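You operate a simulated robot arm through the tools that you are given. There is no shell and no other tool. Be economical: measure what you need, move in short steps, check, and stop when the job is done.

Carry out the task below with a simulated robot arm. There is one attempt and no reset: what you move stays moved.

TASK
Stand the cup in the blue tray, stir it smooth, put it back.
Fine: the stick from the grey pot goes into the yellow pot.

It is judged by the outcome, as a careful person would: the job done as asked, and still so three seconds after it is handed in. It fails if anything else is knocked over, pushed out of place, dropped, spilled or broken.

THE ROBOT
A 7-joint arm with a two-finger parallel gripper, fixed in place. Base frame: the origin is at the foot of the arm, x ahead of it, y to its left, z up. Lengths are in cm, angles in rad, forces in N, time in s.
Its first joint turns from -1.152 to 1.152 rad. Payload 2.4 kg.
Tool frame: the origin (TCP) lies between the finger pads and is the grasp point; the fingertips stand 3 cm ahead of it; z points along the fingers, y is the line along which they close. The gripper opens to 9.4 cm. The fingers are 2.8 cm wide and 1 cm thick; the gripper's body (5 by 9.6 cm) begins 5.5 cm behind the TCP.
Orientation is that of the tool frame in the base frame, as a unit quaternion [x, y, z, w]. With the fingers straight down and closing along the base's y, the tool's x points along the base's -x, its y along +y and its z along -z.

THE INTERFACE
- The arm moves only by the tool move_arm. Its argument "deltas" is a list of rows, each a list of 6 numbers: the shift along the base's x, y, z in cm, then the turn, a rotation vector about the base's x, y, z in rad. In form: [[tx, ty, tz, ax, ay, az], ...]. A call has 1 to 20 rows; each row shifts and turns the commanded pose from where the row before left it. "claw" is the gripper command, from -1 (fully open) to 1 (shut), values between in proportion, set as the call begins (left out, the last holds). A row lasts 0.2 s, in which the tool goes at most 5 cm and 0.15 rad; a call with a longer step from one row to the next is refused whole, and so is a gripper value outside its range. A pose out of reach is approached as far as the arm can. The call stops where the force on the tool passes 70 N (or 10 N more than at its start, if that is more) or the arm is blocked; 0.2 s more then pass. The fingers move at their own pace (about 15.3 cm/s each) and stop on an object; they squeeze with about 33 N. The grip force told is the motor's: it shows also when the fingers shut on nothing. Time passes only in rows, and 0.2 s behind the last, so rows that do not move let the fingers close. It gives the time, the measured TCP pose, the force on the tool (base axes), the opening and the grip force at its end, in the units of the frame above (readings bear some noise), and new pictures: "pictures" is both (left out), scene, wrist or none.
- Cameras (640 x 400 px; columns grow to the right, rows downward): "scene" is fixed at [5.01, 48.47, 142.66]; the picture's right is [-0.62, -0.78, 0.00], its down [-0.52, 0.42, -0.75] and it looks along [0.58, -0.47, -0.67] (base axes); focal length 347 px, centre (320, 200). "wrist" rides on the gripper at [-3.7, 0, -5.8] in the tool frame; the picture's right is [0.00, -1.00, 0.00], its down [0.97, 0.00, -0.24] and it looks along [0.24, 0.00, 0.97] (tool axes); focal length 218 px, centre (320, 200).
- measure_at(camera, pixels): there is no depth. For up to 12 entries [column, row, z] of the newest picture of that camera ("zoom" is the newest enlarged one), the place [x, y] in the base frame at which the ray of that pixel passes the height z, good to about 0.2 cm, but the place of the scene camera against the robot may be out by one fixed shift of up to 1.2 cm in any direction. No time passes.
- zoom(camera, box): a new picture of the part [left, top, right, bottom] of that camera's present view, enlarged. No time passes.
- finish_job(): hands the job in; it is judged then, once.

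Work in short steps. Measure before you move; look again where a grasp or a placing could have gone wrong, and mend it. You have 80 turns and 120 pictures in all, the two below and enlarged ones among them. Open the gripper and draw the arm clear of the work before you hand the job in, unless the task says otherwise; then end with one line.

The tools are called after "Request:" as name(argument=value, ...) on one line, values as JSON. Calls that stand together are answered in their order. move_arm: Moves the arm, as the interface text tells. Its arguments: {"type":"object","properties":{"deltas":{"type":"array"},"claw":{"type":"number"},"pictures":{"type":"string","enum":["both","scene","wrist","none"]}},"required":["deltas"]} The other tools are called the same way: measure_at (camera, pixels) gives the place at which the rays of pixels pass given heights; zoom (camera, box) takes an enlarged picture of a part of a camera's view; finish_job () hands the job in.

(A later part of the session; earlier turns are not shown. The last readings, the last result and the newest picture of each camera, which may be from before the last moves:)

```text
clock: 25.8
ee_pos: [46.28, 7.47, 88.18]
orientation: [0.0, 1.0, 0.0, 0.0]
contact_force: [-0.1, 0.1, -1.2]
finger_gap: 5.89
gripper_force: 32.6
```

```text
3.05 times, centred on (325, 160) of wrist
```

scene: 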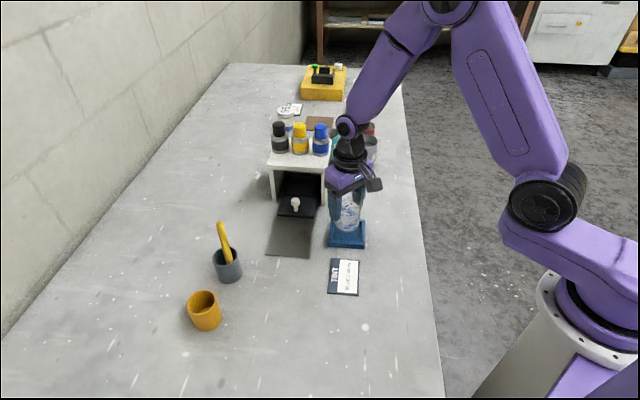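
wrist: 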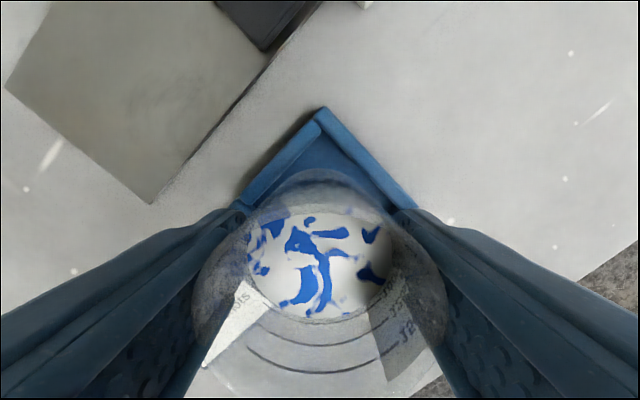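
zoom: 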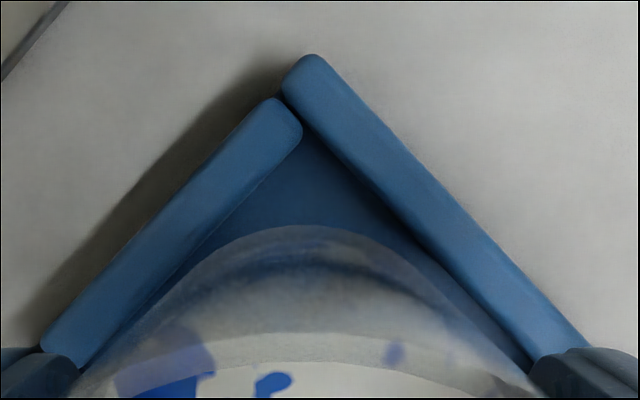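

Now centred in both views (cup 235–400 over floor 224–397 in the scene zoom). Lowering slowly with checks.

Request:
move_arm(deltas=[[0, 0, -0.2, 0, 0, 0], [0, 0, -0.3, 0, 0, 0], [0, 0, -0.3, 0, 0, 0], [0, 0, 0, 0, 0, 0]], pictures="none")

Request:
zoom(camera="scene", box=[315, 195, 380, 255])

Request:
zoom(camera="wrist", box=[220, 95, 430, 225])

```text
clock: 26.8
ee_pos: [46.02, 7.57, 87.38]
orientation: [0.0, 1.0, 0.0, 0.0]
contact_force: [0.2, 0.5, -1.8]
finger_gap: 5.89
gripper_force: 33.1
```

```text
6.67 times, centred on (348, 225) of scene
```

zoom: 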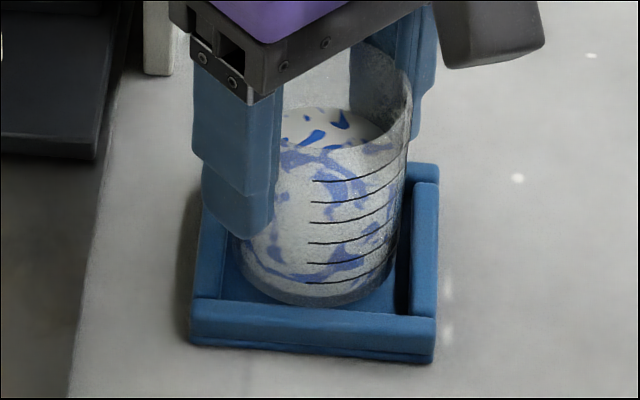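

```text
3.05 times, centred on (325, 160) of wrist
```

zoom: 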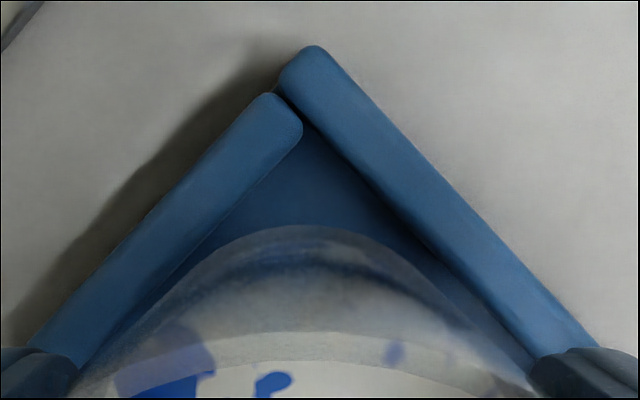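

Bottom front edge at row 309, still inside. Continuing until contact.

Request:
move_arm(deltas=[[0, 0, -0.2, 0, 0, 0], [0, 0, -0.2, 0, 0, 0], [0, 0, 0, 0, 0, 0]], pictures="none")

Request:
zoom(camera="scene", box=[315, 195, 380, 255])

```text
clock: 27.6
ee_pos: [46.06, 7.51, 86.97]
orientation: [0.0, 1.0, 0.0, 0.0]
contact_force: [0.9, -0.7, -1.5]
finger_gap: 5.89
gripper_force: 33.5
```

```text
6.67 times, centred on (348, 225) of scene
```

zoom: 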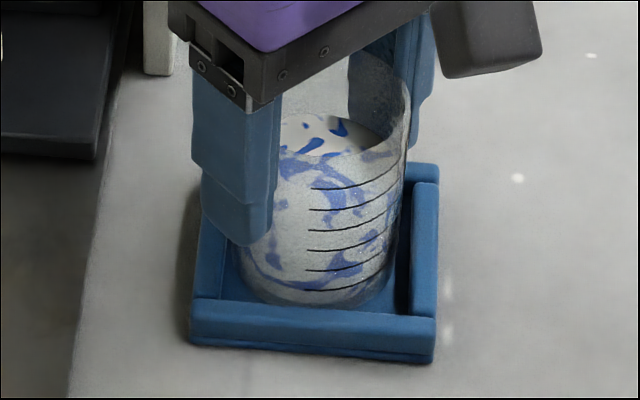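

Request:
move_arm(deltas=[[0, 0, -0.15, 0, 0, 0], [0, 0, -0.15, 0, 0, 0], [0, 0, 0, 0, 0, 0]], pictures="none")

Request:
zoom(camera="scene", box=[315, 195, 380, 255])

```text
clock: 28.4
ee_pos: [46.22, 7.46, 86.63]
orientation: [0.0, 1.0, 0.0, 0.0]
contact_force: [-4.7, -3.5, 28.1]
finger_gap: 5.87
gripper_force: 32.6
```

```text
6.67 times, centred on (348, 225) of scene
```

zoom: 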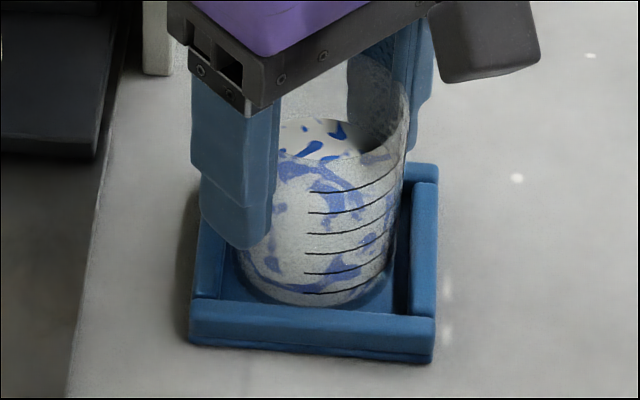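

Contact (28 N) at about the height expected for the tray floor. Relieving the press and releasing gently.

Request:
move_arm(deltas=[[0, 0, 0.12, 0, 0, 0], [0, 0, 0, 0, 0, 0]], pictures="none")

Request:
move_arm(deltas=[[0, 0, 0, 0, 0, 0], [0, 0, 0, 0, 0, 0]], claw=-0.4, pictures="wrist")

Request:
zoom(camera="scene", box=[315, 195, 380, 255])

```text
clock: 29.0
ee_pos: [46.12, 7.41, 86.78]
orientation: [0.0, 1.0, 0.0, 0.001]
contact_force: [-0.1, -1.2, 8.5]
finger_gap: 5.88
gripper_force: 33.0
```

```text
clock: 29.6
ee_pos: [46.26, 7.54, 86.73]
orientation: [-0.001, 1.0, 0.0, 0.0]
contact_force: [-0.1, -0.1, -0.1]
finger_gap: 6.57
gripper_force: 0.1
```

wrist: 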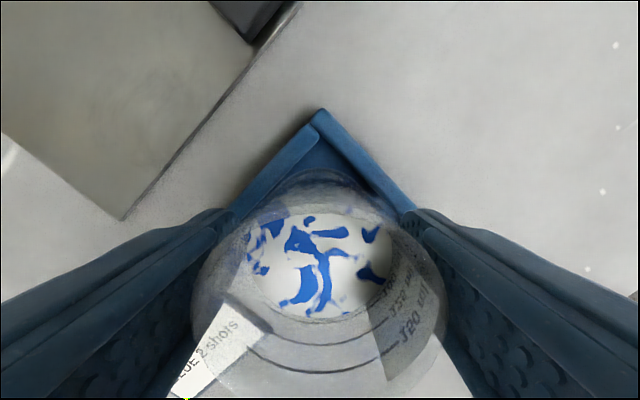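

```text
6.67 times, centred on (348, 225) of scene
```

zoom: 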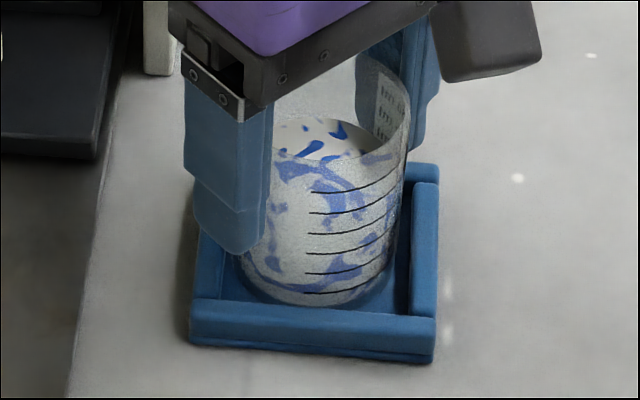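

Cup stands in the tray, released without movement. Rising straight up.

Request:
move_arm(deltas=[[0, 0, 0.8, 0, 0, 0], [0, 0, 1.5, 0, 0, 0], [0, 0, 2, 0, 0, 0], [0, 0, 3, 0, 0, 0], [0, 0, 3, 0, 0, 0], [0, 0, 3, 0, 0, 0], [0, 0, 0, 0, 0, 0]], pictures="both")

Request:
zoom(camera="scene", box=[305, 190, 390, 260])

```text
clock: 31.2
ee_pos: [46.14, 7.62, 100.16]
orientation: [0.0, 1.0, 0.0, -0.001]
contact_force: [-0.4, -0.7, -0.3]
finger_gap: 6.58
gripper_force: 0.0
```

scene: 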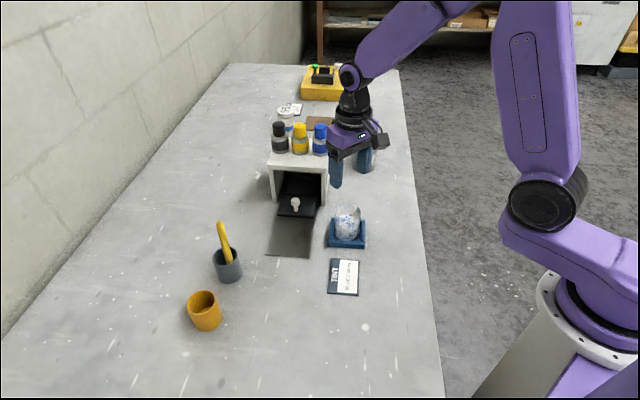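
wrist: 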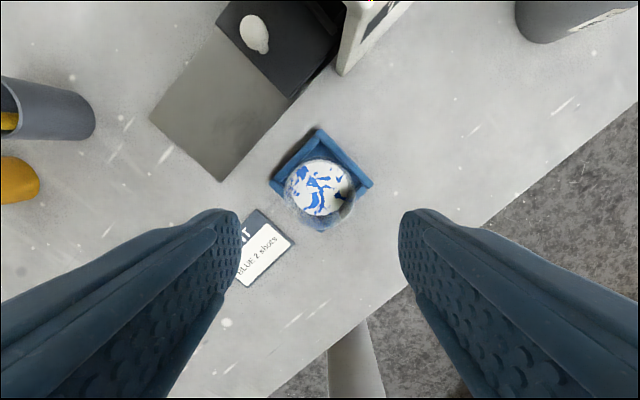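

```text
5.71 times, centred on (348, 225) of scene
```

zoom: 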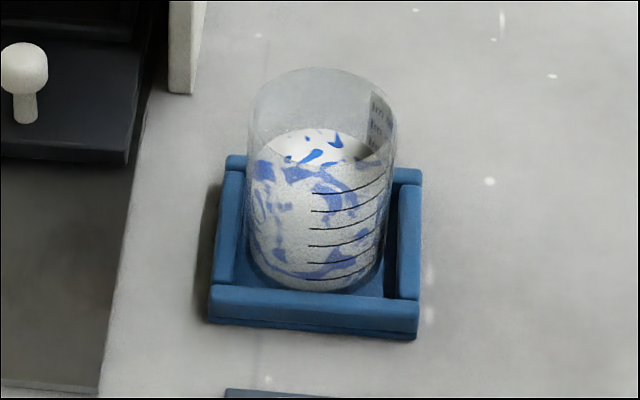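

Cup stands squarely in the tray. Now I move over toward the grey pot, high, to view the stick.

Request:
move_arm(deltas=[[0, 0, 3, 0, 0, 0], [-0.5, 2, 3, 0, 0, 0], [-1, 4, 2, 0, 0, 0], [-1, 4, 0, 0, 0, 0], [-0.5, 4, 0, 0, 0, 0], [0, 4, 0, 0, 0, 0], [0, 4, 0, 0, 0, 0], [0, 2, 0, 0, 0, 0], [0, 0, 0, 0, 0, 0]], claw=-1, pictures="both")

Request:
zoom(camera="scene", box=[180, 205, 280, 300])

```text
clock: 33.2
ee_pos: [43.01, 31.68, 108.09]
orientation: [0.0, 1.0, 0.0, 0.001]
contact_force: [-0.1, 0.6, -0.2]
finger_gap: 9.4
gripper_force: 0.1
```

scene: 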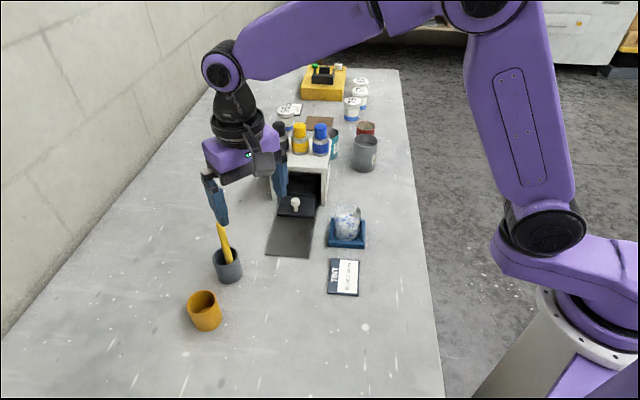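
wrist: 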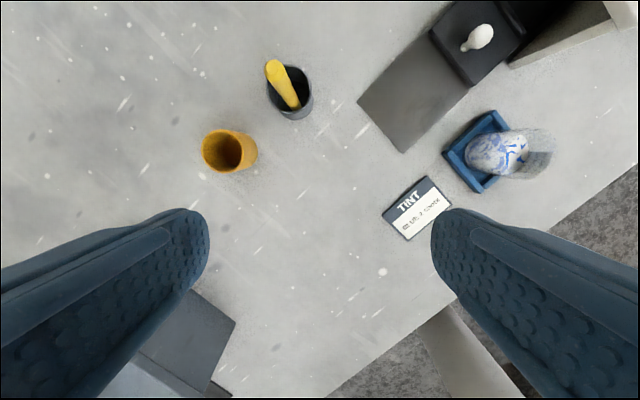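

```text
4.21 times, centred on (230, 252) of scene
```

zoom: 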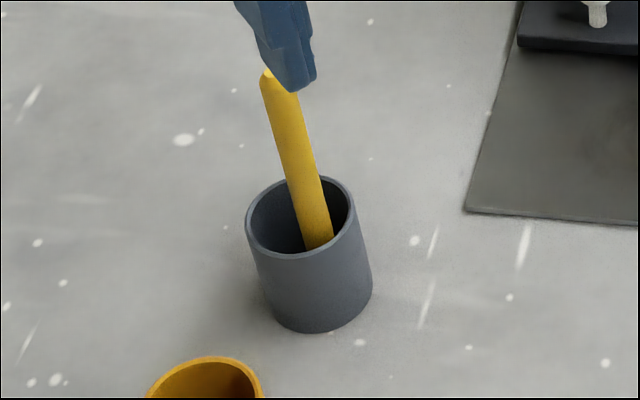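

Request:
zoom(camera="wrist", box=[190, 45, 340, 185])

```text
2.86 times, centred on (265, 115) of wrist
```

zoom: 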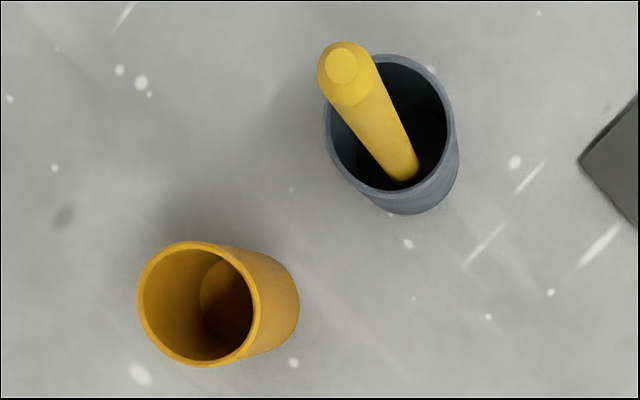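

The stick's line is nearly radial from the nadir, so it stands almost vertical, top ≈(52.1,34.8) at z≈97, Ø≈1.5. I move the open gripper above it, tips staying above 99.

Request:
move_arm(deltas=[[3, 1, 0, 0, 0, 0], [3, 1, -1, 0, 0, 0], [2.5, 1, -2, 0, 0, 0], [0.5, 0.3, -2, 0, 0, 0], [0, 0, 0, 0, 0, 0]], pictures="both")

Request:
zoom(camera="scene", box=[180, 205, 280, 300])

```text
clock: 34.4
ee_pos: [51.95, 34.97, 103.08]
orientation: [0.0, 1.0, 0.0, -0.001]
contact_force: [0.0, -0.1, 0.2]
finger_gap: 9.39
gripper_force: 0.0
```

scene: 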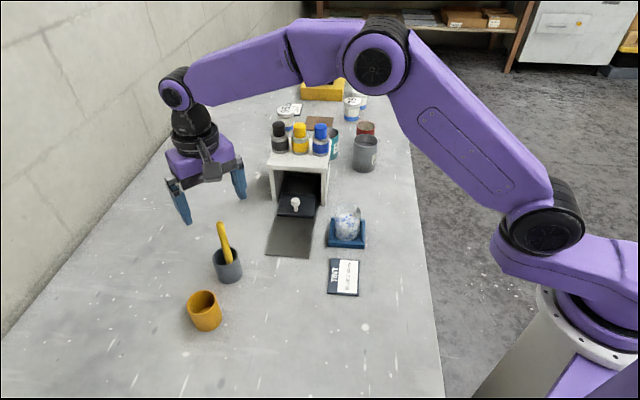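
wrist: 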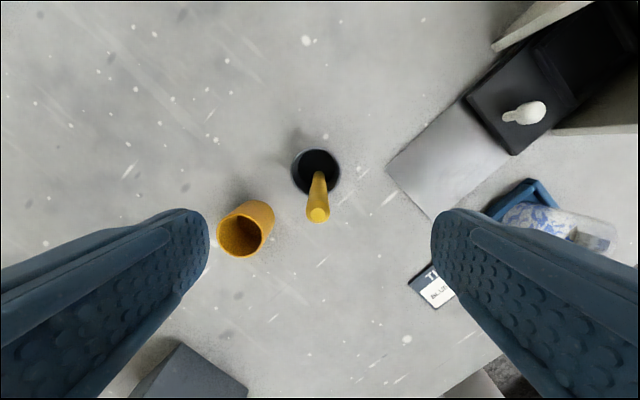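

```text
4.21 times, centred on (230, 252) of scene
```

zoom: 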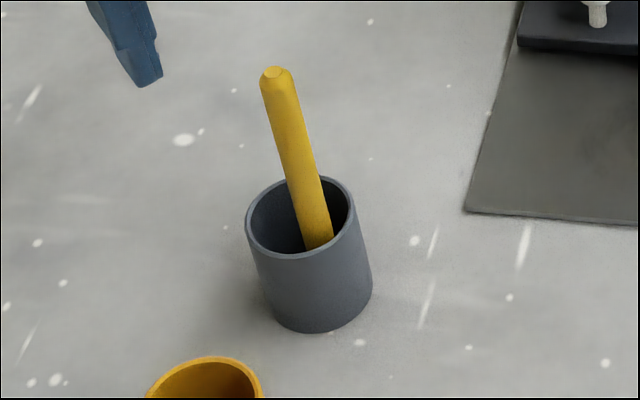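

Two-view intersection: stick top at (52.0,34.9,97.2), grey rim at z≈87. The TCP is right above, so I descend to z≈94.7 with open fingers and close.

Request:
move_arm(deltas=[[0, 0.1, -2, 0, 0, 0], [0, 0, -2, 0, 0, 0], [0, 0, -2, 0, 0, 0], [0, 0, -1.5, 0, 0, 0], [0, 0, -0.8, 0, 0, 0], [0, 0, 0, 0, 0, 0]], pictures="both")

```text
clock: 35.8
ee_pos: [52.08, 34.97, 94.76]
orientation: [0.001, 1.0, 0.0, 0.001]
contact_force: [-0.1, 0.0, 0.4]
finger_gap: 9.43
gripper_force: 0.1
```

scene: 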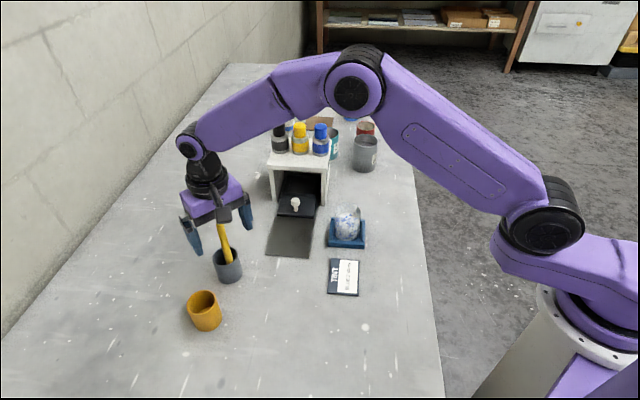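
wrist: 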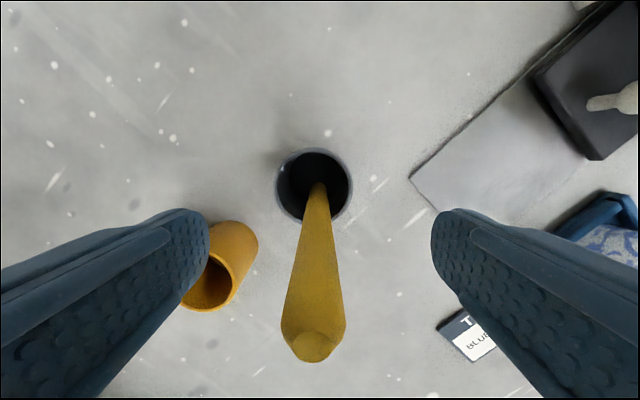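

Stick is between the fingers (top at (312,348)). Closing.

Request:
move_arm(deltas=[[0, 0.1, 0, 0, 0, 0], [0, 0, 0, 0, 0, 0], [0, 0, 0, 0, 0, 0], [0, 0, 0, 0, 0, 0], [0, 0, 0, 0, 0, 0]], claw=1, pictures="wrist")

Request:
move_arm(deltas=[[0, 0, 0.3, 0, 0, 0], [0, 0, 0.6, 0, 0, 0], [0, 0, 0.8, 0, 0, 0], [0, 0, 0.8, 0, 0, 0], [0, 0, 0.6, 0, 0, 0], [0, 0, 0.2, 0, 0, 0]], pictures="both")

```text
clock: 37.0
ee_pos: [52.09, 35.16, 94.76]
orientation: [0.0, 1.0, 0.0, 0.001]
contact_force: [0.5, -0.8, 1.0]
finger_gap: 1.35
gripper_force: 32.9
```

wrist: 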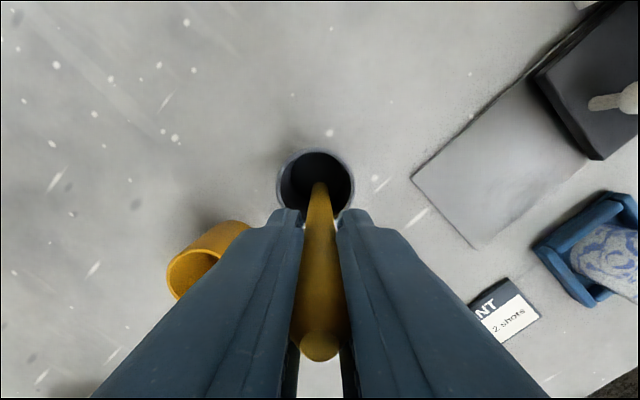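

```text
clock: 38.4
ee_pos: [52.22, 34.92, 98.09]
orientation: [0.0, 1.0, 0.0, -0.001]
contact_force: [0.5, -0.4, -0.5]
finger_gap: 1.37
gripper_force: 32.7
```

scene: 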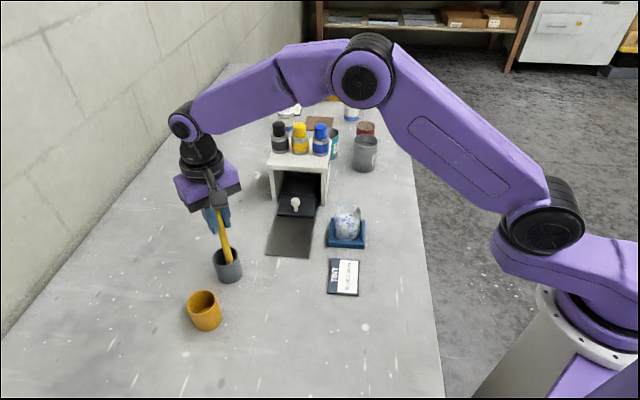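
wrist: 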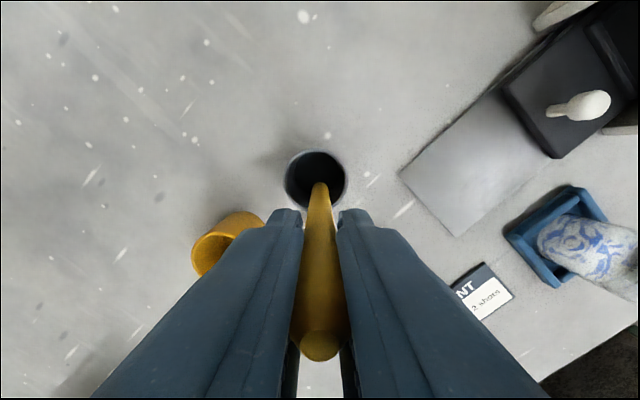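

Stick is held without slip. Lifting it clear of the pot.

Request:
move_arm(deltas=[[0, 0, 0.5, 0, 0, 0], [0, 0, 1, 0, 0, 0], [0, 0, 1, 0, 0, 0], [0, 0, 1, 0, 0, 0], [0, 0, 1, 0, 0, 0], [0, 0, 1, 0, 0, 0], [0, 0, 0.8, 0, 0, 0], [0, 0, 0.4, 0, 0, 0], [0, 0, 0, 0, 0, 0]], pictures="both")

Request:
zoom(camera="scene", box=[165, 170, 285, 300])

Request:
zoom(camera="wrist", box=[250, 140, 390, 380])

```text
clock: 40.4
ee_pos: [52.16, 35.04, 104.7]
orientation: [0.0, 1.0, 0.0, 0.001]
contact_force: [-0.3, 0.2, -0.5]
finger_gap: 1.37
gripper_force: 32.7
```

scene: 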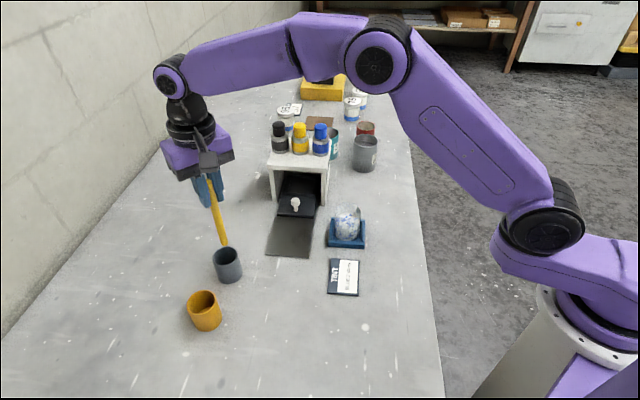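
wrist: 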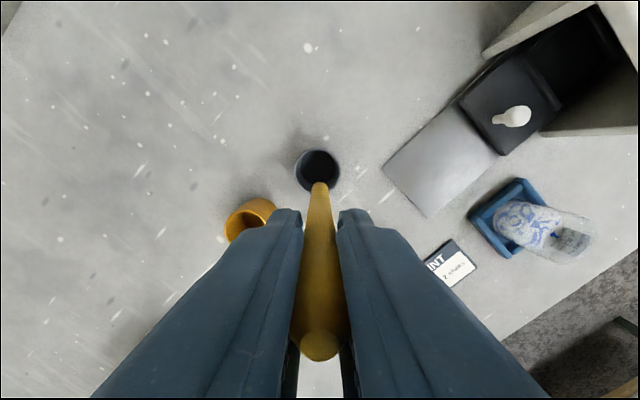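

```text
3.08 times, centred on (225, 235) of scene
```

zoom: 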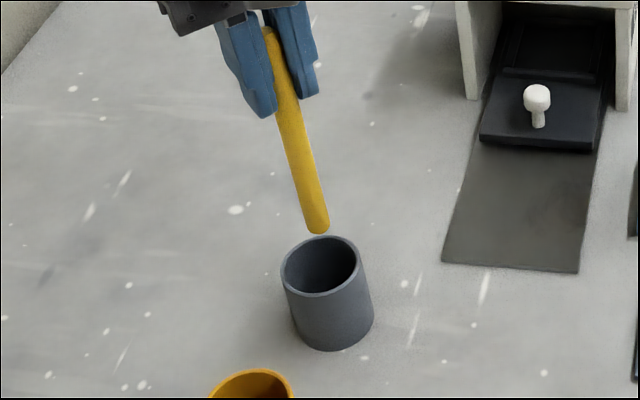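

```text
1.67 times, centred on (320, 260) of wrist
```

zoom: 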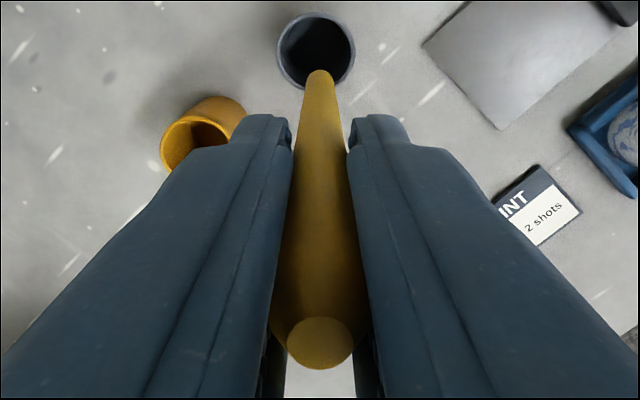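

Stick held vertically, tip ≈14–15 cm below the TCP. Raising a bit more and carrying it over to the cup at (46.2,7.5).

Request:
move_arm(deltas=[[-0.5, 0, 1.5, 0, 0, 0], [-1, -0.5, 1.5, 0, 0, 0], [-1.5, -1, 1, 0, 0, 0], [-1.5, -2, 0, 0, 0, 0], [-1.4, -2.5, 0, 0, 0, 0], [0, -2.5, 0, 0, 0, 0], [0, -2.5, 0, 0, 0, 0], [0, -2.5, 0, 0, 0, 0], [0, -2.5, 0, 0, 0, 0], [0, -2.5, 0, 0, 0, 0], [0, -2.5, 0, 0, 0, 0], [0, -2.5, 0, 0, 0, 0], [0, -2, 0, 0, 0, 0], [0, -1.5, 0, 0, 0, 0], [0, -0.5, 0, 0, 0, 0], [0, 0, 0, 0, 0, 0]], pictures="both")

Request:
zoom(camera="scene", box=[290, 150, 400, 260])

Request:
zoom(camera="wrist", box=[250, 120, 390, 240])

```text
clock: 43.8
ee_pos: [46.2, 7.59, 108.82]
orientation: [0.0, 1.0, 0.0, 0.0]
contact_force: [0.1, -0.1, -1.0]
finger_gap: 1.35
gripper_force: 32.8
```

scene: 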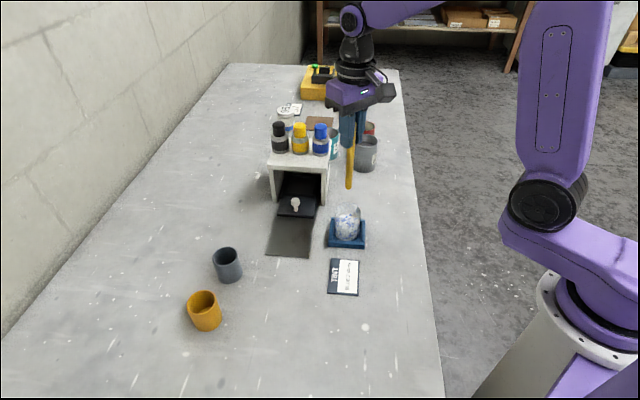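
wrist: 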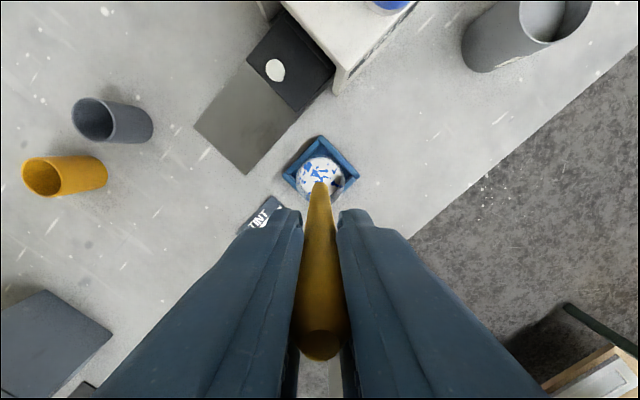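

```text
3.64 times, centred on (345, 205) of scene
```

zoom: 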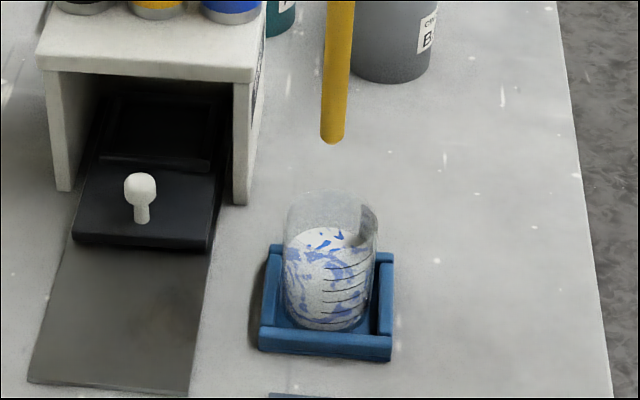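

```text
3.33 times, centred on (320, 180) of wrist
```

zoom: 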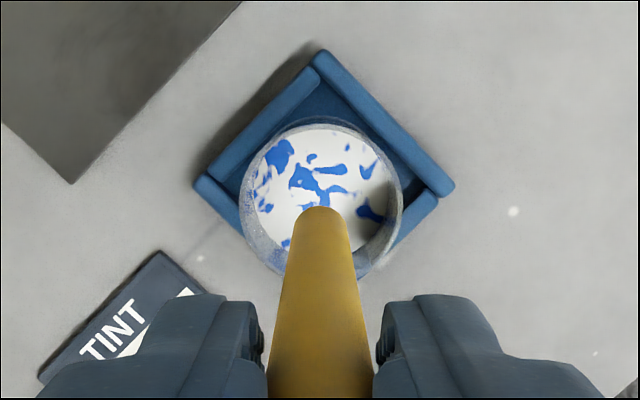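

Cup rim is centred under the TCP and the stick points straight down. Lowering into the cup, first to TCP z≈99.

Request:
move_arm(deltas=[[0, 0, -1, 0, 0, 0], [0, 0, -1.5, 0, 0, 0], [0, 0, -1.5, 0, 0, 0], [0, 0, -1.5, 0, 0, 0], [0, 0, -1.5, 0, 0, 0], [0, 0, -1.2, 0, 0, 0], [0, 0, -1, 0, 0, 0], [0, 0, -0.6, 0, 0, 0], [0, 0, 0, 0, 0, 0]], pictures="wrist")

Request:
zoom(camera="scene", box=[305, 170, 390, 260])

```text
clock: 45.8
ee_pos: [46.23, 7.59, 98.8]
orientation: [0.001, 1.0, 0.001, 0.0]
contact_force: [-0.2, 0.5, 0.6]
finger_gap: 1.38
gripper_force: 32.4
```

wrist: 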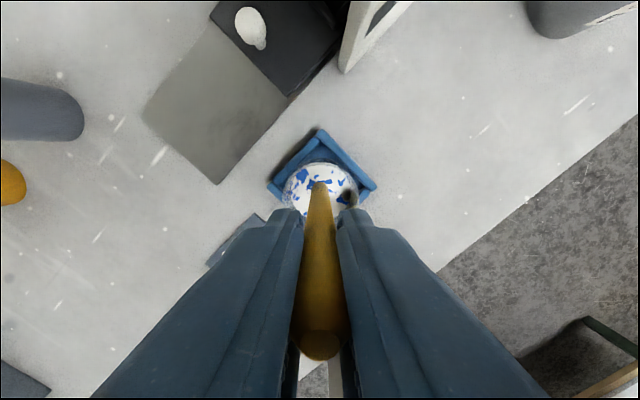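

```text
4.44 times, centred on (348, 215) of scene
```

zoom: 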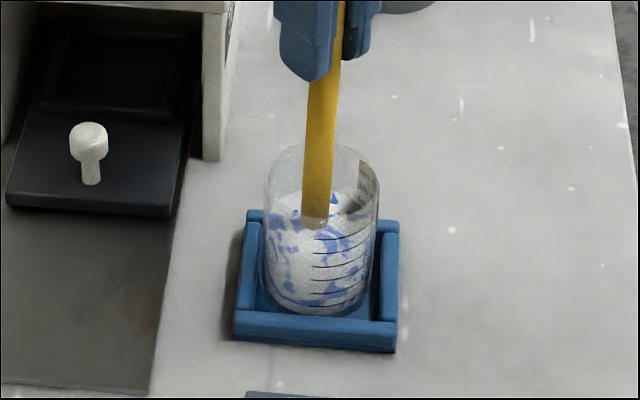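

Tip is at the paint surface, centred. Lowering 1.8 cm slowly watching the force.

Request:
move_arm(deltas=[[0, 0, -0.5, 0, 0, 0], [0, 0, -0.5, 0, 0, 0], [0, 0, -0.4, 0, 0, 0], [0, 0, -0.4, 0, 0, 0], [0, 0, 0, 0, 0, 0]], pictures="none")

Request:
zoom(camera="scene", box=[305, 170, 390, 260])

```text
clock: 47.0
ee_pos: [46.15, 7.51, 97.17]
orientation: [0.0, 1.0, 0.0, 0.0]
contact_force: [0.8, 0.2, 0.9]
finger_gap: 1.37
gripper_force: 33.1
```

```text
4.44 times, centred on (348, 215) of scene
```

zoom: 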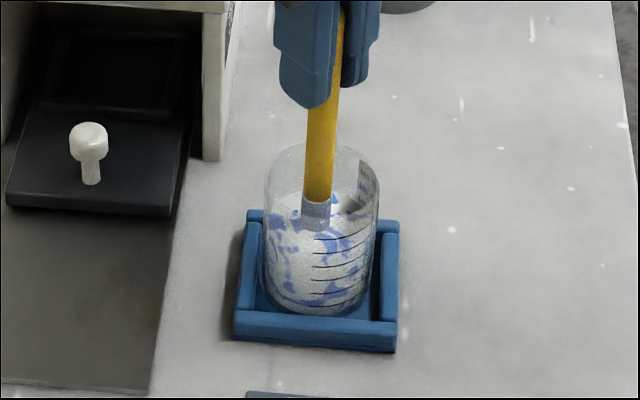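

No contact; stick is in the paint. I go 0.7 deeper, move out by 1.1 cm and make a first slow circle.

Request:
move_arm(deltas=[[0, 0, -0.35, 0, 0, 0], [0, 0, -0.35, 0, 0, 0], [0.55, 0, 0, 0, 0, 0], [0.55, 0, 0, 0, 0, 0], [-0.21, 0.647, 0, 0, 0, 0], [-0.55, 0.399, 0, 0, 0, 0], [-0.68, 0, 0, 0, 0, 0], [-0.55, -0.399, 0, 0, 0, 0], [-0.21, -0.647, 0, 0, 0, 0], [0.21, -0.647, 0, 0, 0, 0], [0.55, -0.399, 0, 0, 0, 0], [0.68, 0, 0, 0, 0, 0], [0.55, 0.399, 0, 0, 0, 0], [0.21, 0.647, 0, 0, 0, 0]], pictures="wrist")

Request:
zoom(camera="scene", box=[305, 170, 390, 260])

```text
clock: 50.0
ee_pos: [47.28, 7.57, 96.37]
orientation: [0.0, 1.0, 0.0, 0.0]
contact_force: [0.5, 0.4, 0.5]
finger_gap: 1.37
gripper_force: 32.9
```

wrist: 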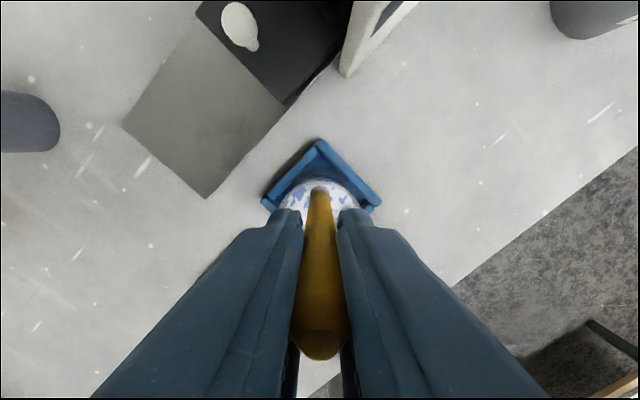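

```text
4.44 times, centred on (348, 215) of scene
```

zoom: 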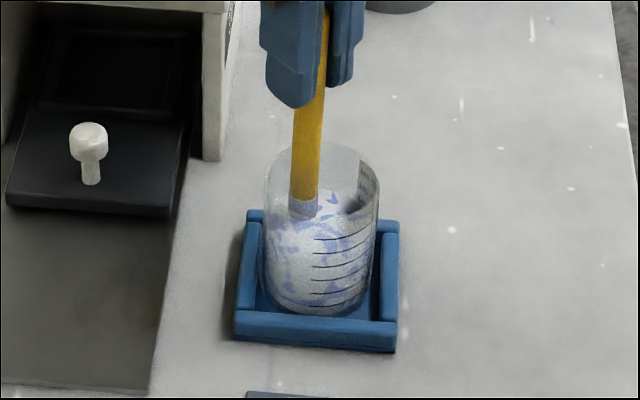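

The blue streaks are already paler and the cup hasn't moved. Continuing to stir, two circles per call.

Request:
move_arm(deltas=[[-0.21, 0.647, 0, 0, 0, 0], [-0.55, 0.399, 0, 0, 0, 0], [-0.68, 0, 0, 0, 0, 0], [-0.55, -0.399, 0, 0, 0, 0], [-0.21, -0.647, 0, 0, 0, 0], [0.21, -0.647, 0, 0, 0, 0], [0.55, -0.399, 0, 0, 0, 0], [0.68, 0, 0, 0, 0, 0], [0.55, 0.399, 0, 0, 0, 0], [0.21, 0.647, 0, 0, 0, 0], [-0.21, 0.647, 0, 0, 0, 0], [-0.55, 0.399, 0, 0, 0, 0], [-0.68, 0, 0, 0, 0, 0], [-0.55, -0.399, 0, 0, 0, 0], [-0.21, -0.647, 0, 0, 0, 0], [0.21, -0.647, 0, 0, 0, 0], [0.55, -0.399, 0, 0, 0, 0], [0.68, 0, 0, 0, 0, 0], [0.55, 0.399, 0, 0, 0, 0], [0.21, 0.647, 0, 0, 0, 0]], pictures="none")

Request:
move_arm(deltas=[[-0.21, 0.647, 0, 0, 0, 0], [-0.55, 0.399, 0, 0, 0, 0], [-0.68, 0, 0, 0, 0, 0], [-0.55, -0.399, 0, 0, 0, 0], [-0.21, -0.647, 0, 0, 0, 0], [0.21, -0.647, 0, 0, 0, 0], [0.55, -0.399, 0, 0, 0, 0], [0.68, 0, 0, 0, 0, 0], [0.55, 0.399, 0, 0, 0, 0], [0.21, 0.647, 0, 0, 0, 0], [-0.21, 0.647, 0, 0, 0, 0], [-0.55, 0.399, 0, 0, 0, 0], [-0.68, 0, 0, 0, 0, 0], [-0.55, -0.399, 0, 0, 0, 0], [-0.21, -0.647, 0, 0, 0, 0], [0.21, -0.647, 0, 0, 0, 0], [0.55, -0.399, 0, 0, 0, 0], [0.68, 0, 0, 0, 0, 0], [0.55, 0.399, 0, 0, 0, 0], [0.21, 0.647, 0, 0, 0, 0]], pictures="none")

Request:
zoom(camera="scene", box=[305, 170, 390, 260])

```text
clock: 54.2
ee_pos: [47.36, 7.57, 96.43]
orientation: [0.0, 1.0, 0.001, 0.0]
contact_force: [0.0, 0.4, -0.4]
finger_gap: 1.35
gripper_force: 32.9
```

```text
clock: 58.4
ee_pos: [47.46, 7.55, 96.44]
orientation: [0.0, 1.0, 0.0, 0.0]
contact_force: [-0.3, 0.0, 0.0]
finger_gap: 1.35
gripper_force: 33.2
```

```text
4.44 times, centred on (348, 215) of scene
```

zoom: 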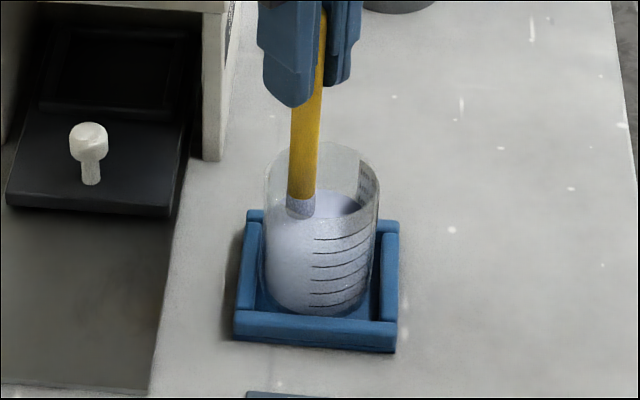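

The paint is now an even pale blue. Two more circles for margin, then back to the centre and slowly out.

Request:
move_arm(deltas=[[-0.21, 0.647, 0, 0, 0, 0], [-0.55, 0.399, 0, 0, 0, 0], [-0.68, 0, 0, 0, 0, 0], [-0.55, -0.399, 0, 0, 0, 0], [-0.21, -0.647, 0, 0, 0, 0], [0.21, -0.647, 0, 0, 0, 0], [0.55, -0.399, 0, 0, 0, 0], [0.68, 0, 0, 0, 0, 0], [0.55, 0.399, 0, 0, 0, 0], [0.21, 0.647, 0, 0, 0, 0], [-0.21, 0.647, 0, 0, 0, 0], [-0.55, 0.399, 0, 0, 0, 0], [-0.68, 0, 0, 0, 0, 0], [-0.55, -0.399, 0, 0, 0, 0], [-0.21, -0.647, 0, 0, 0, 0], [0.21, -0.647, 0, 0, 0, 0], [0.55, -0.399, 0, 0, 0, 0], [0.68, 0, 0, 0, 0, 0], [0.55, 0.399, 0, 0, 0, 0], [0.21, 0.647, 0, 0, 0, 0]], pictures="none")

Request:
move_arm(deltas=[[-0.6, 0, 0, 0, 0, 0], [-0.5, 0, 0, 0, 0, 0], [0, 0, 0, 0, 0, 0], [0, 0, 0.5, 0, 0, 0], [0, 0, 0.7, 0, 0, 0], [0, 0, 0.8, 0, 0, 0], [0, 0, 0.8, 0, 0, 0], [0, 0, 0.8, 0, 0, 0], [0, 0, 0.8, 0, 0, 0], [0, 0, 0.3, 0, 0, 0], [0, 0, 0, 0, 0, 0], [0, 0, 0, 0, 0, 0], [0, 0, 0, 0, 0, 0], [0, 0, 0, 0, 0, 0], [0, 0, 0, 0, 0, 0]], pictures="wrist")

Request:
zoom(camera="scene", box=[305, 170, 390, 260])

```text
clock: 62.6
ee_pos: [47.29, 7.5, 96.37]
orientation: [0.001, 1.0, -0.001, 0.0]
contact_force: [0.6, 0.5, -0.7]
finger_gap: 1.35
gripper_force: 32.4
```

```text
clock: 65.8
ee_pos: [46.25, 7.55, 101.12]
orientation: [0.0, 1.0, 0.0, 0.0]
contact_force: [1.0, 0.6, -0.5]
finger_gap: 1.35
gripper_force: 33.7
```

wrist: 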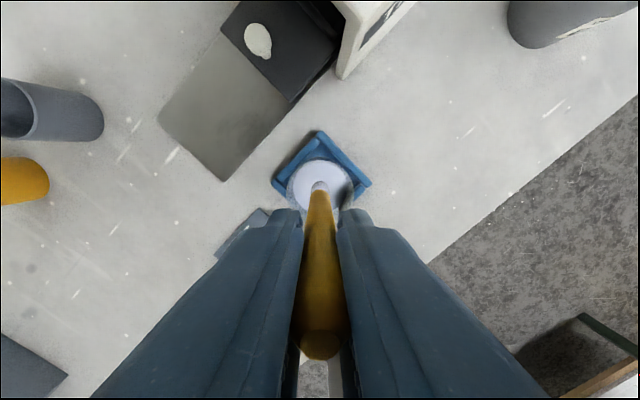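

```text
4.44 times, centred on (348, 215) of scene
```

zoom: 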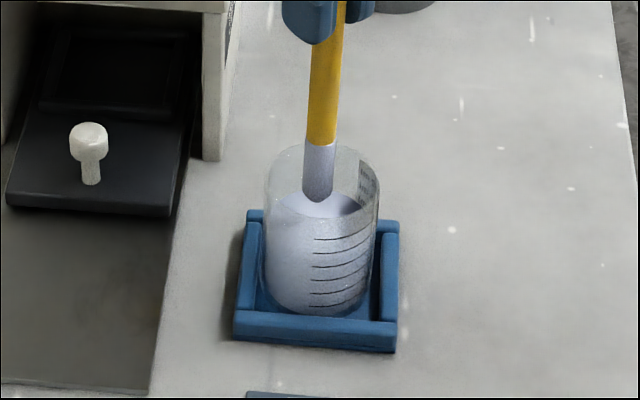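

Paint is smooth; the stick carries a film. I let it drip over the cup for a few seconds, then rise clear.

Request:
move_arm(deltas=[[0, 0, 0, 0, 0, 0], [0, 0, 0, 0, 0, 0], [0, 0, 0, 0, 0, 0], [0, 0, 0, 0, 0, 0], [0, 0, 0, 0, 0, 0], [0, 0, 0, 0, 0, 0], [0, 0, 0, 0, 0, 0], [0, 0, 0, 0, 0, 0], [0, 0, 0, 0, 0, 0], [0, 0, 0, 0, 0, 0], [0, 0, 0.5, 0, 0, 0], [0, 0, 1, 0, 0, 0], [0, 0, 1, 0, 0, 0], [0, 0, 1, 0, 0, 0], [0, 0, 1, 0, 0, 0], [0, 0, 1, 0, 0, 0], [0, 0, 0.5, 0, 0, 0], [0, 0, 0, 0, 0, 0], [0, 0, 0, 0, 0, 0], [0, 0, 0, 0, 0, 0]], pictures="none")

Request:
zoom(camera="scene", box=[300, 150, 400, 260])

```text
clock: 70.0
ee_pos: [46.19, 7.6, 107.1]
orientation: [0.0, 1.0, 0.0, 0.0]
contact_force: [0.2, -0.2, 1.1]
finger_gap: 1.35
gripper_force: 33.0
```

```text
3.64 times, centred on (350, 205) of scene
```

zoom: 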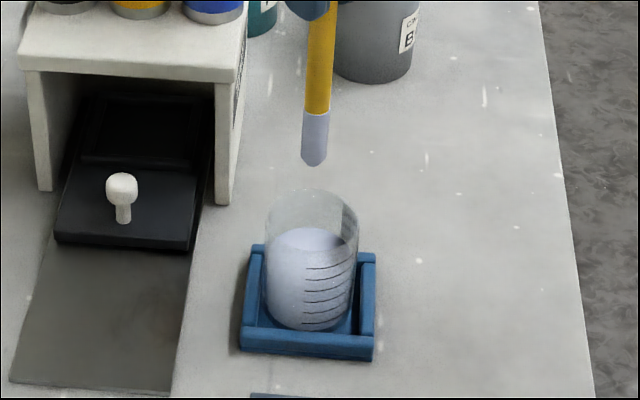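

Everything clear and the cup undisturbed. Carrying the stick to above the yellow pot (46.2,43.5).

Request:
move_arm(deltas=[[0, 0.7, 0.3, 0, 0, 0], [0, 1.5, 0.3, 0, 0, 0], [0, 2, 0.4, 0, 0, 0], [0, 2.5, 0, 0, 0, 0], [0, 2.5, 0, 0, 0, 0], [0, 2.5, 0, 0, 0, 0], [0, 2.5, 0, 0, 0, 0], [0, 2.5, 0, 0, 0, 0], [0, 2.5, 0, 0, 0, 0], [0, 2.5, 0, 0, 0, 0], [0, 2.5, 0, 0, 0, 0], [0, 2.5, 0, 0, 0, 0], [0, 2.5, 0, 0, 0, 0], [0, 2.3, 0, 0, 0, 0], [0, 2, 0, 0, 0, 0], [0, 1.5, 0, 0, 0, 0], [0, 0.8, 0, 0, 0, 0], [0, 0.2, 0, 0, 0, 0], [0, 0, 0, 0, 0, 0]], pictures="both")

Request:
zoom(camera="wrist", box=[250, 120, 390, 240])

Request:
zoom(camera="scene", box=[150, 220, 270, 340])

```text
clock: 74.0
ee_pos: [46.19, 43.53, 108.18]
orientation: [0.0, 1.0, 0.0, 0.0]
contact_force: [0.5, -0.7, 0.6]
finger_gap: 1.39
gripper_force: 33.0
```

scene: 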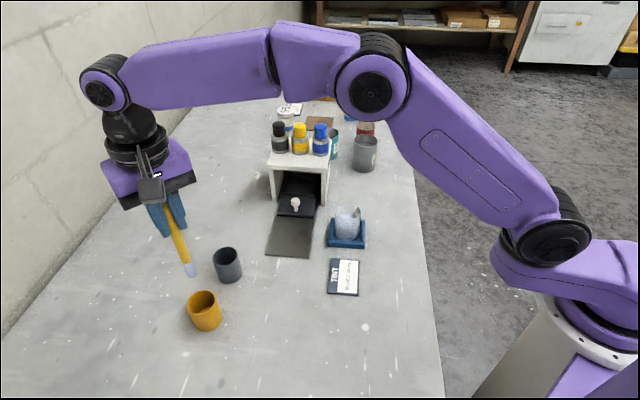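
wrist: 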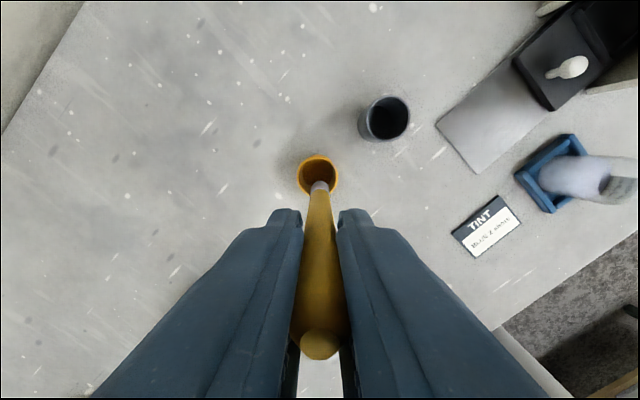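

```text
3.33 times, centred on (320, 180) of wrist
```

zoom: 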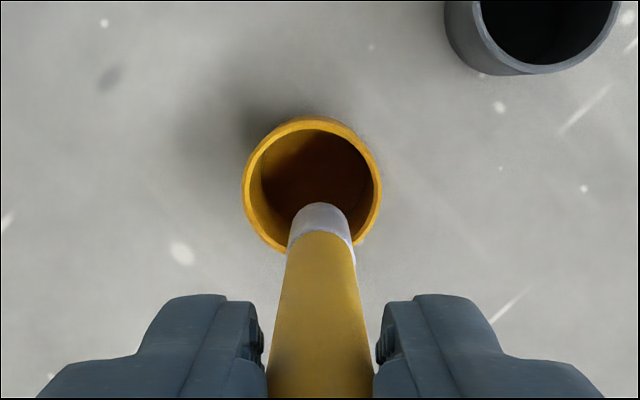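

```text
3.33 times, centred on (210, 280) of scene
```

zoom: 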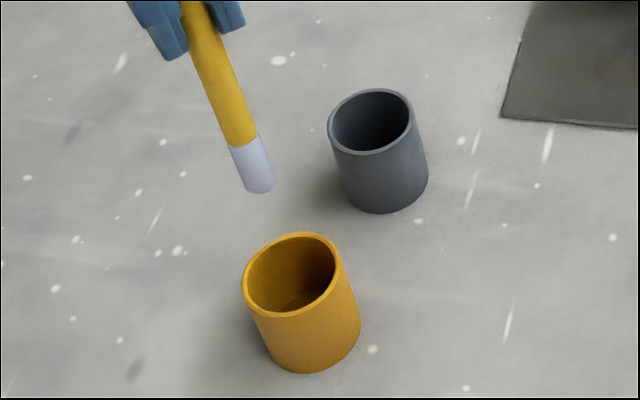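

Pot rim centre is at ≈(46.2,43.8). To let the stick lean safely I tilt it 0.1 rad (top towards −x), shifting x by −2.05 and y by +0.25, then check before lowering.

Request:
move_arm(deltas=[[-0.5, 0.1, 0, 0, -0.025, 0], [-0.5, 0.1, 0, 0, -0.025, 0], [-0.5, 0.05, 0, 0, -0.025, 0], [-0.55, 0, 0, 0, -0.025, 0], [0, 0, -1, 0, 0, 0], [0, 0, -1, 0, 0, 0], [0, 0, -0.5, 0, 0, 0], [0, 0, 0, 0, 0, 0]], pictures="both")

Request:
zoom(camera="wrist", box=[250, 120, 390, 240])

Request:
zoom(camera="scene", box=[150, 220, 270, 340])

```text
clock: 75.8
ee_pos: [44.22, 43.74, 105.58]
orientation: [0.0, 0.999, 0.001, 0.05]
contact_force: [0.4, 0.2, -0.6]
finger_gap: 1.39
gripper_force: 33.5
```

scene: 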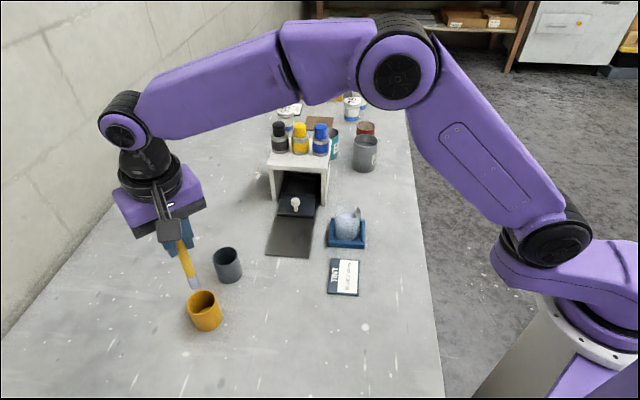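
wrist: 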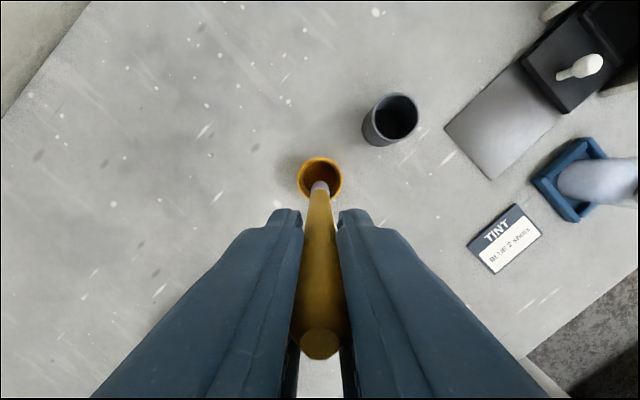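

```text
3.33 times, centred on (320, 180) of wrist
```

zoom: 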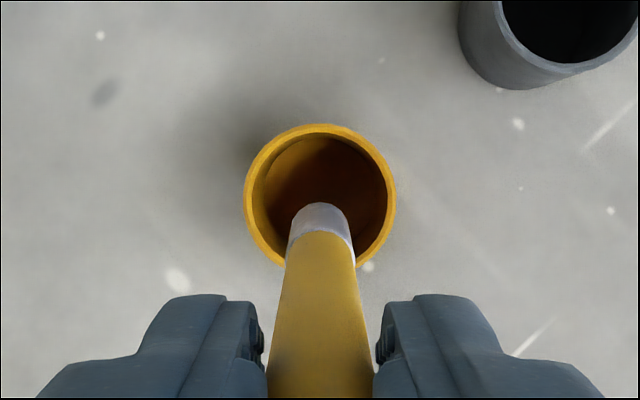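

```text
3.33 times, centred on (210, 280) of scene
```

zoom: 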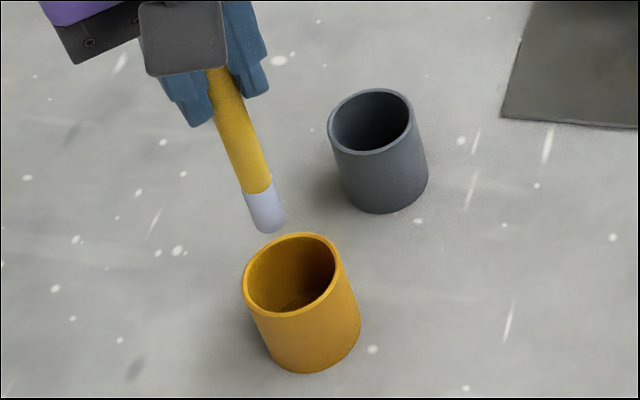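

Tip should enter the pot opening just inside. Lowering 5 cm and looking.

Request:
move_arm(deltas=[[0, 0, -0.8, 0, 0, 0], [0, 0, -1, 0, 0, 0], [0, 0, -1, 0, 0, 0], [0, 0, -1, 0, 0, 0], [0, 0, -0.8, 0, 0, 0], [0, 0, -0.4, 0, 0, 0], [0, 0, 0, 0, 0, 0]], pictures="none")

Request:
zoom(camera="scene", box=[160, 230, 250, 340])

Request:
zoom(camera="wrist", box=[250, 120, 390, 240])

```text
clock: 77.4
ee_pos: [44.19, 43.88, 100.62]
orientation: [0.001, 0.999, 0.0, 0.051]
contact_force: [-0.4, 1.2, -0.5]
finger_gap: 1.39
gripper_force: 33.2
```

```text
3.64 times, centred on (205, 285) of scene
```

zoom: 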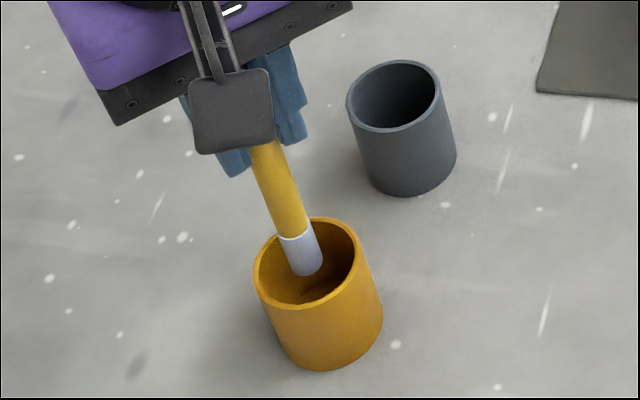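

```text
3.33 times, centred on (320, 180) of wrist
```

zoom: 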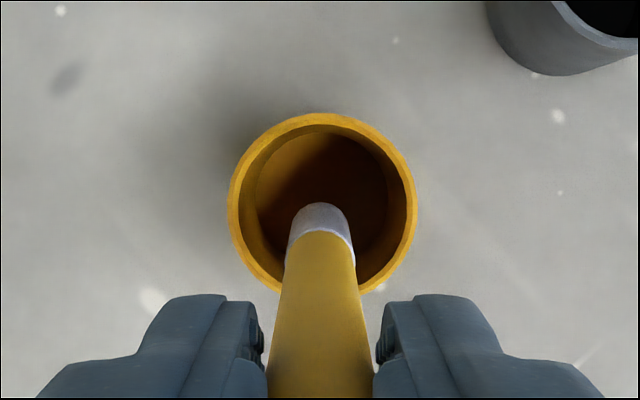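

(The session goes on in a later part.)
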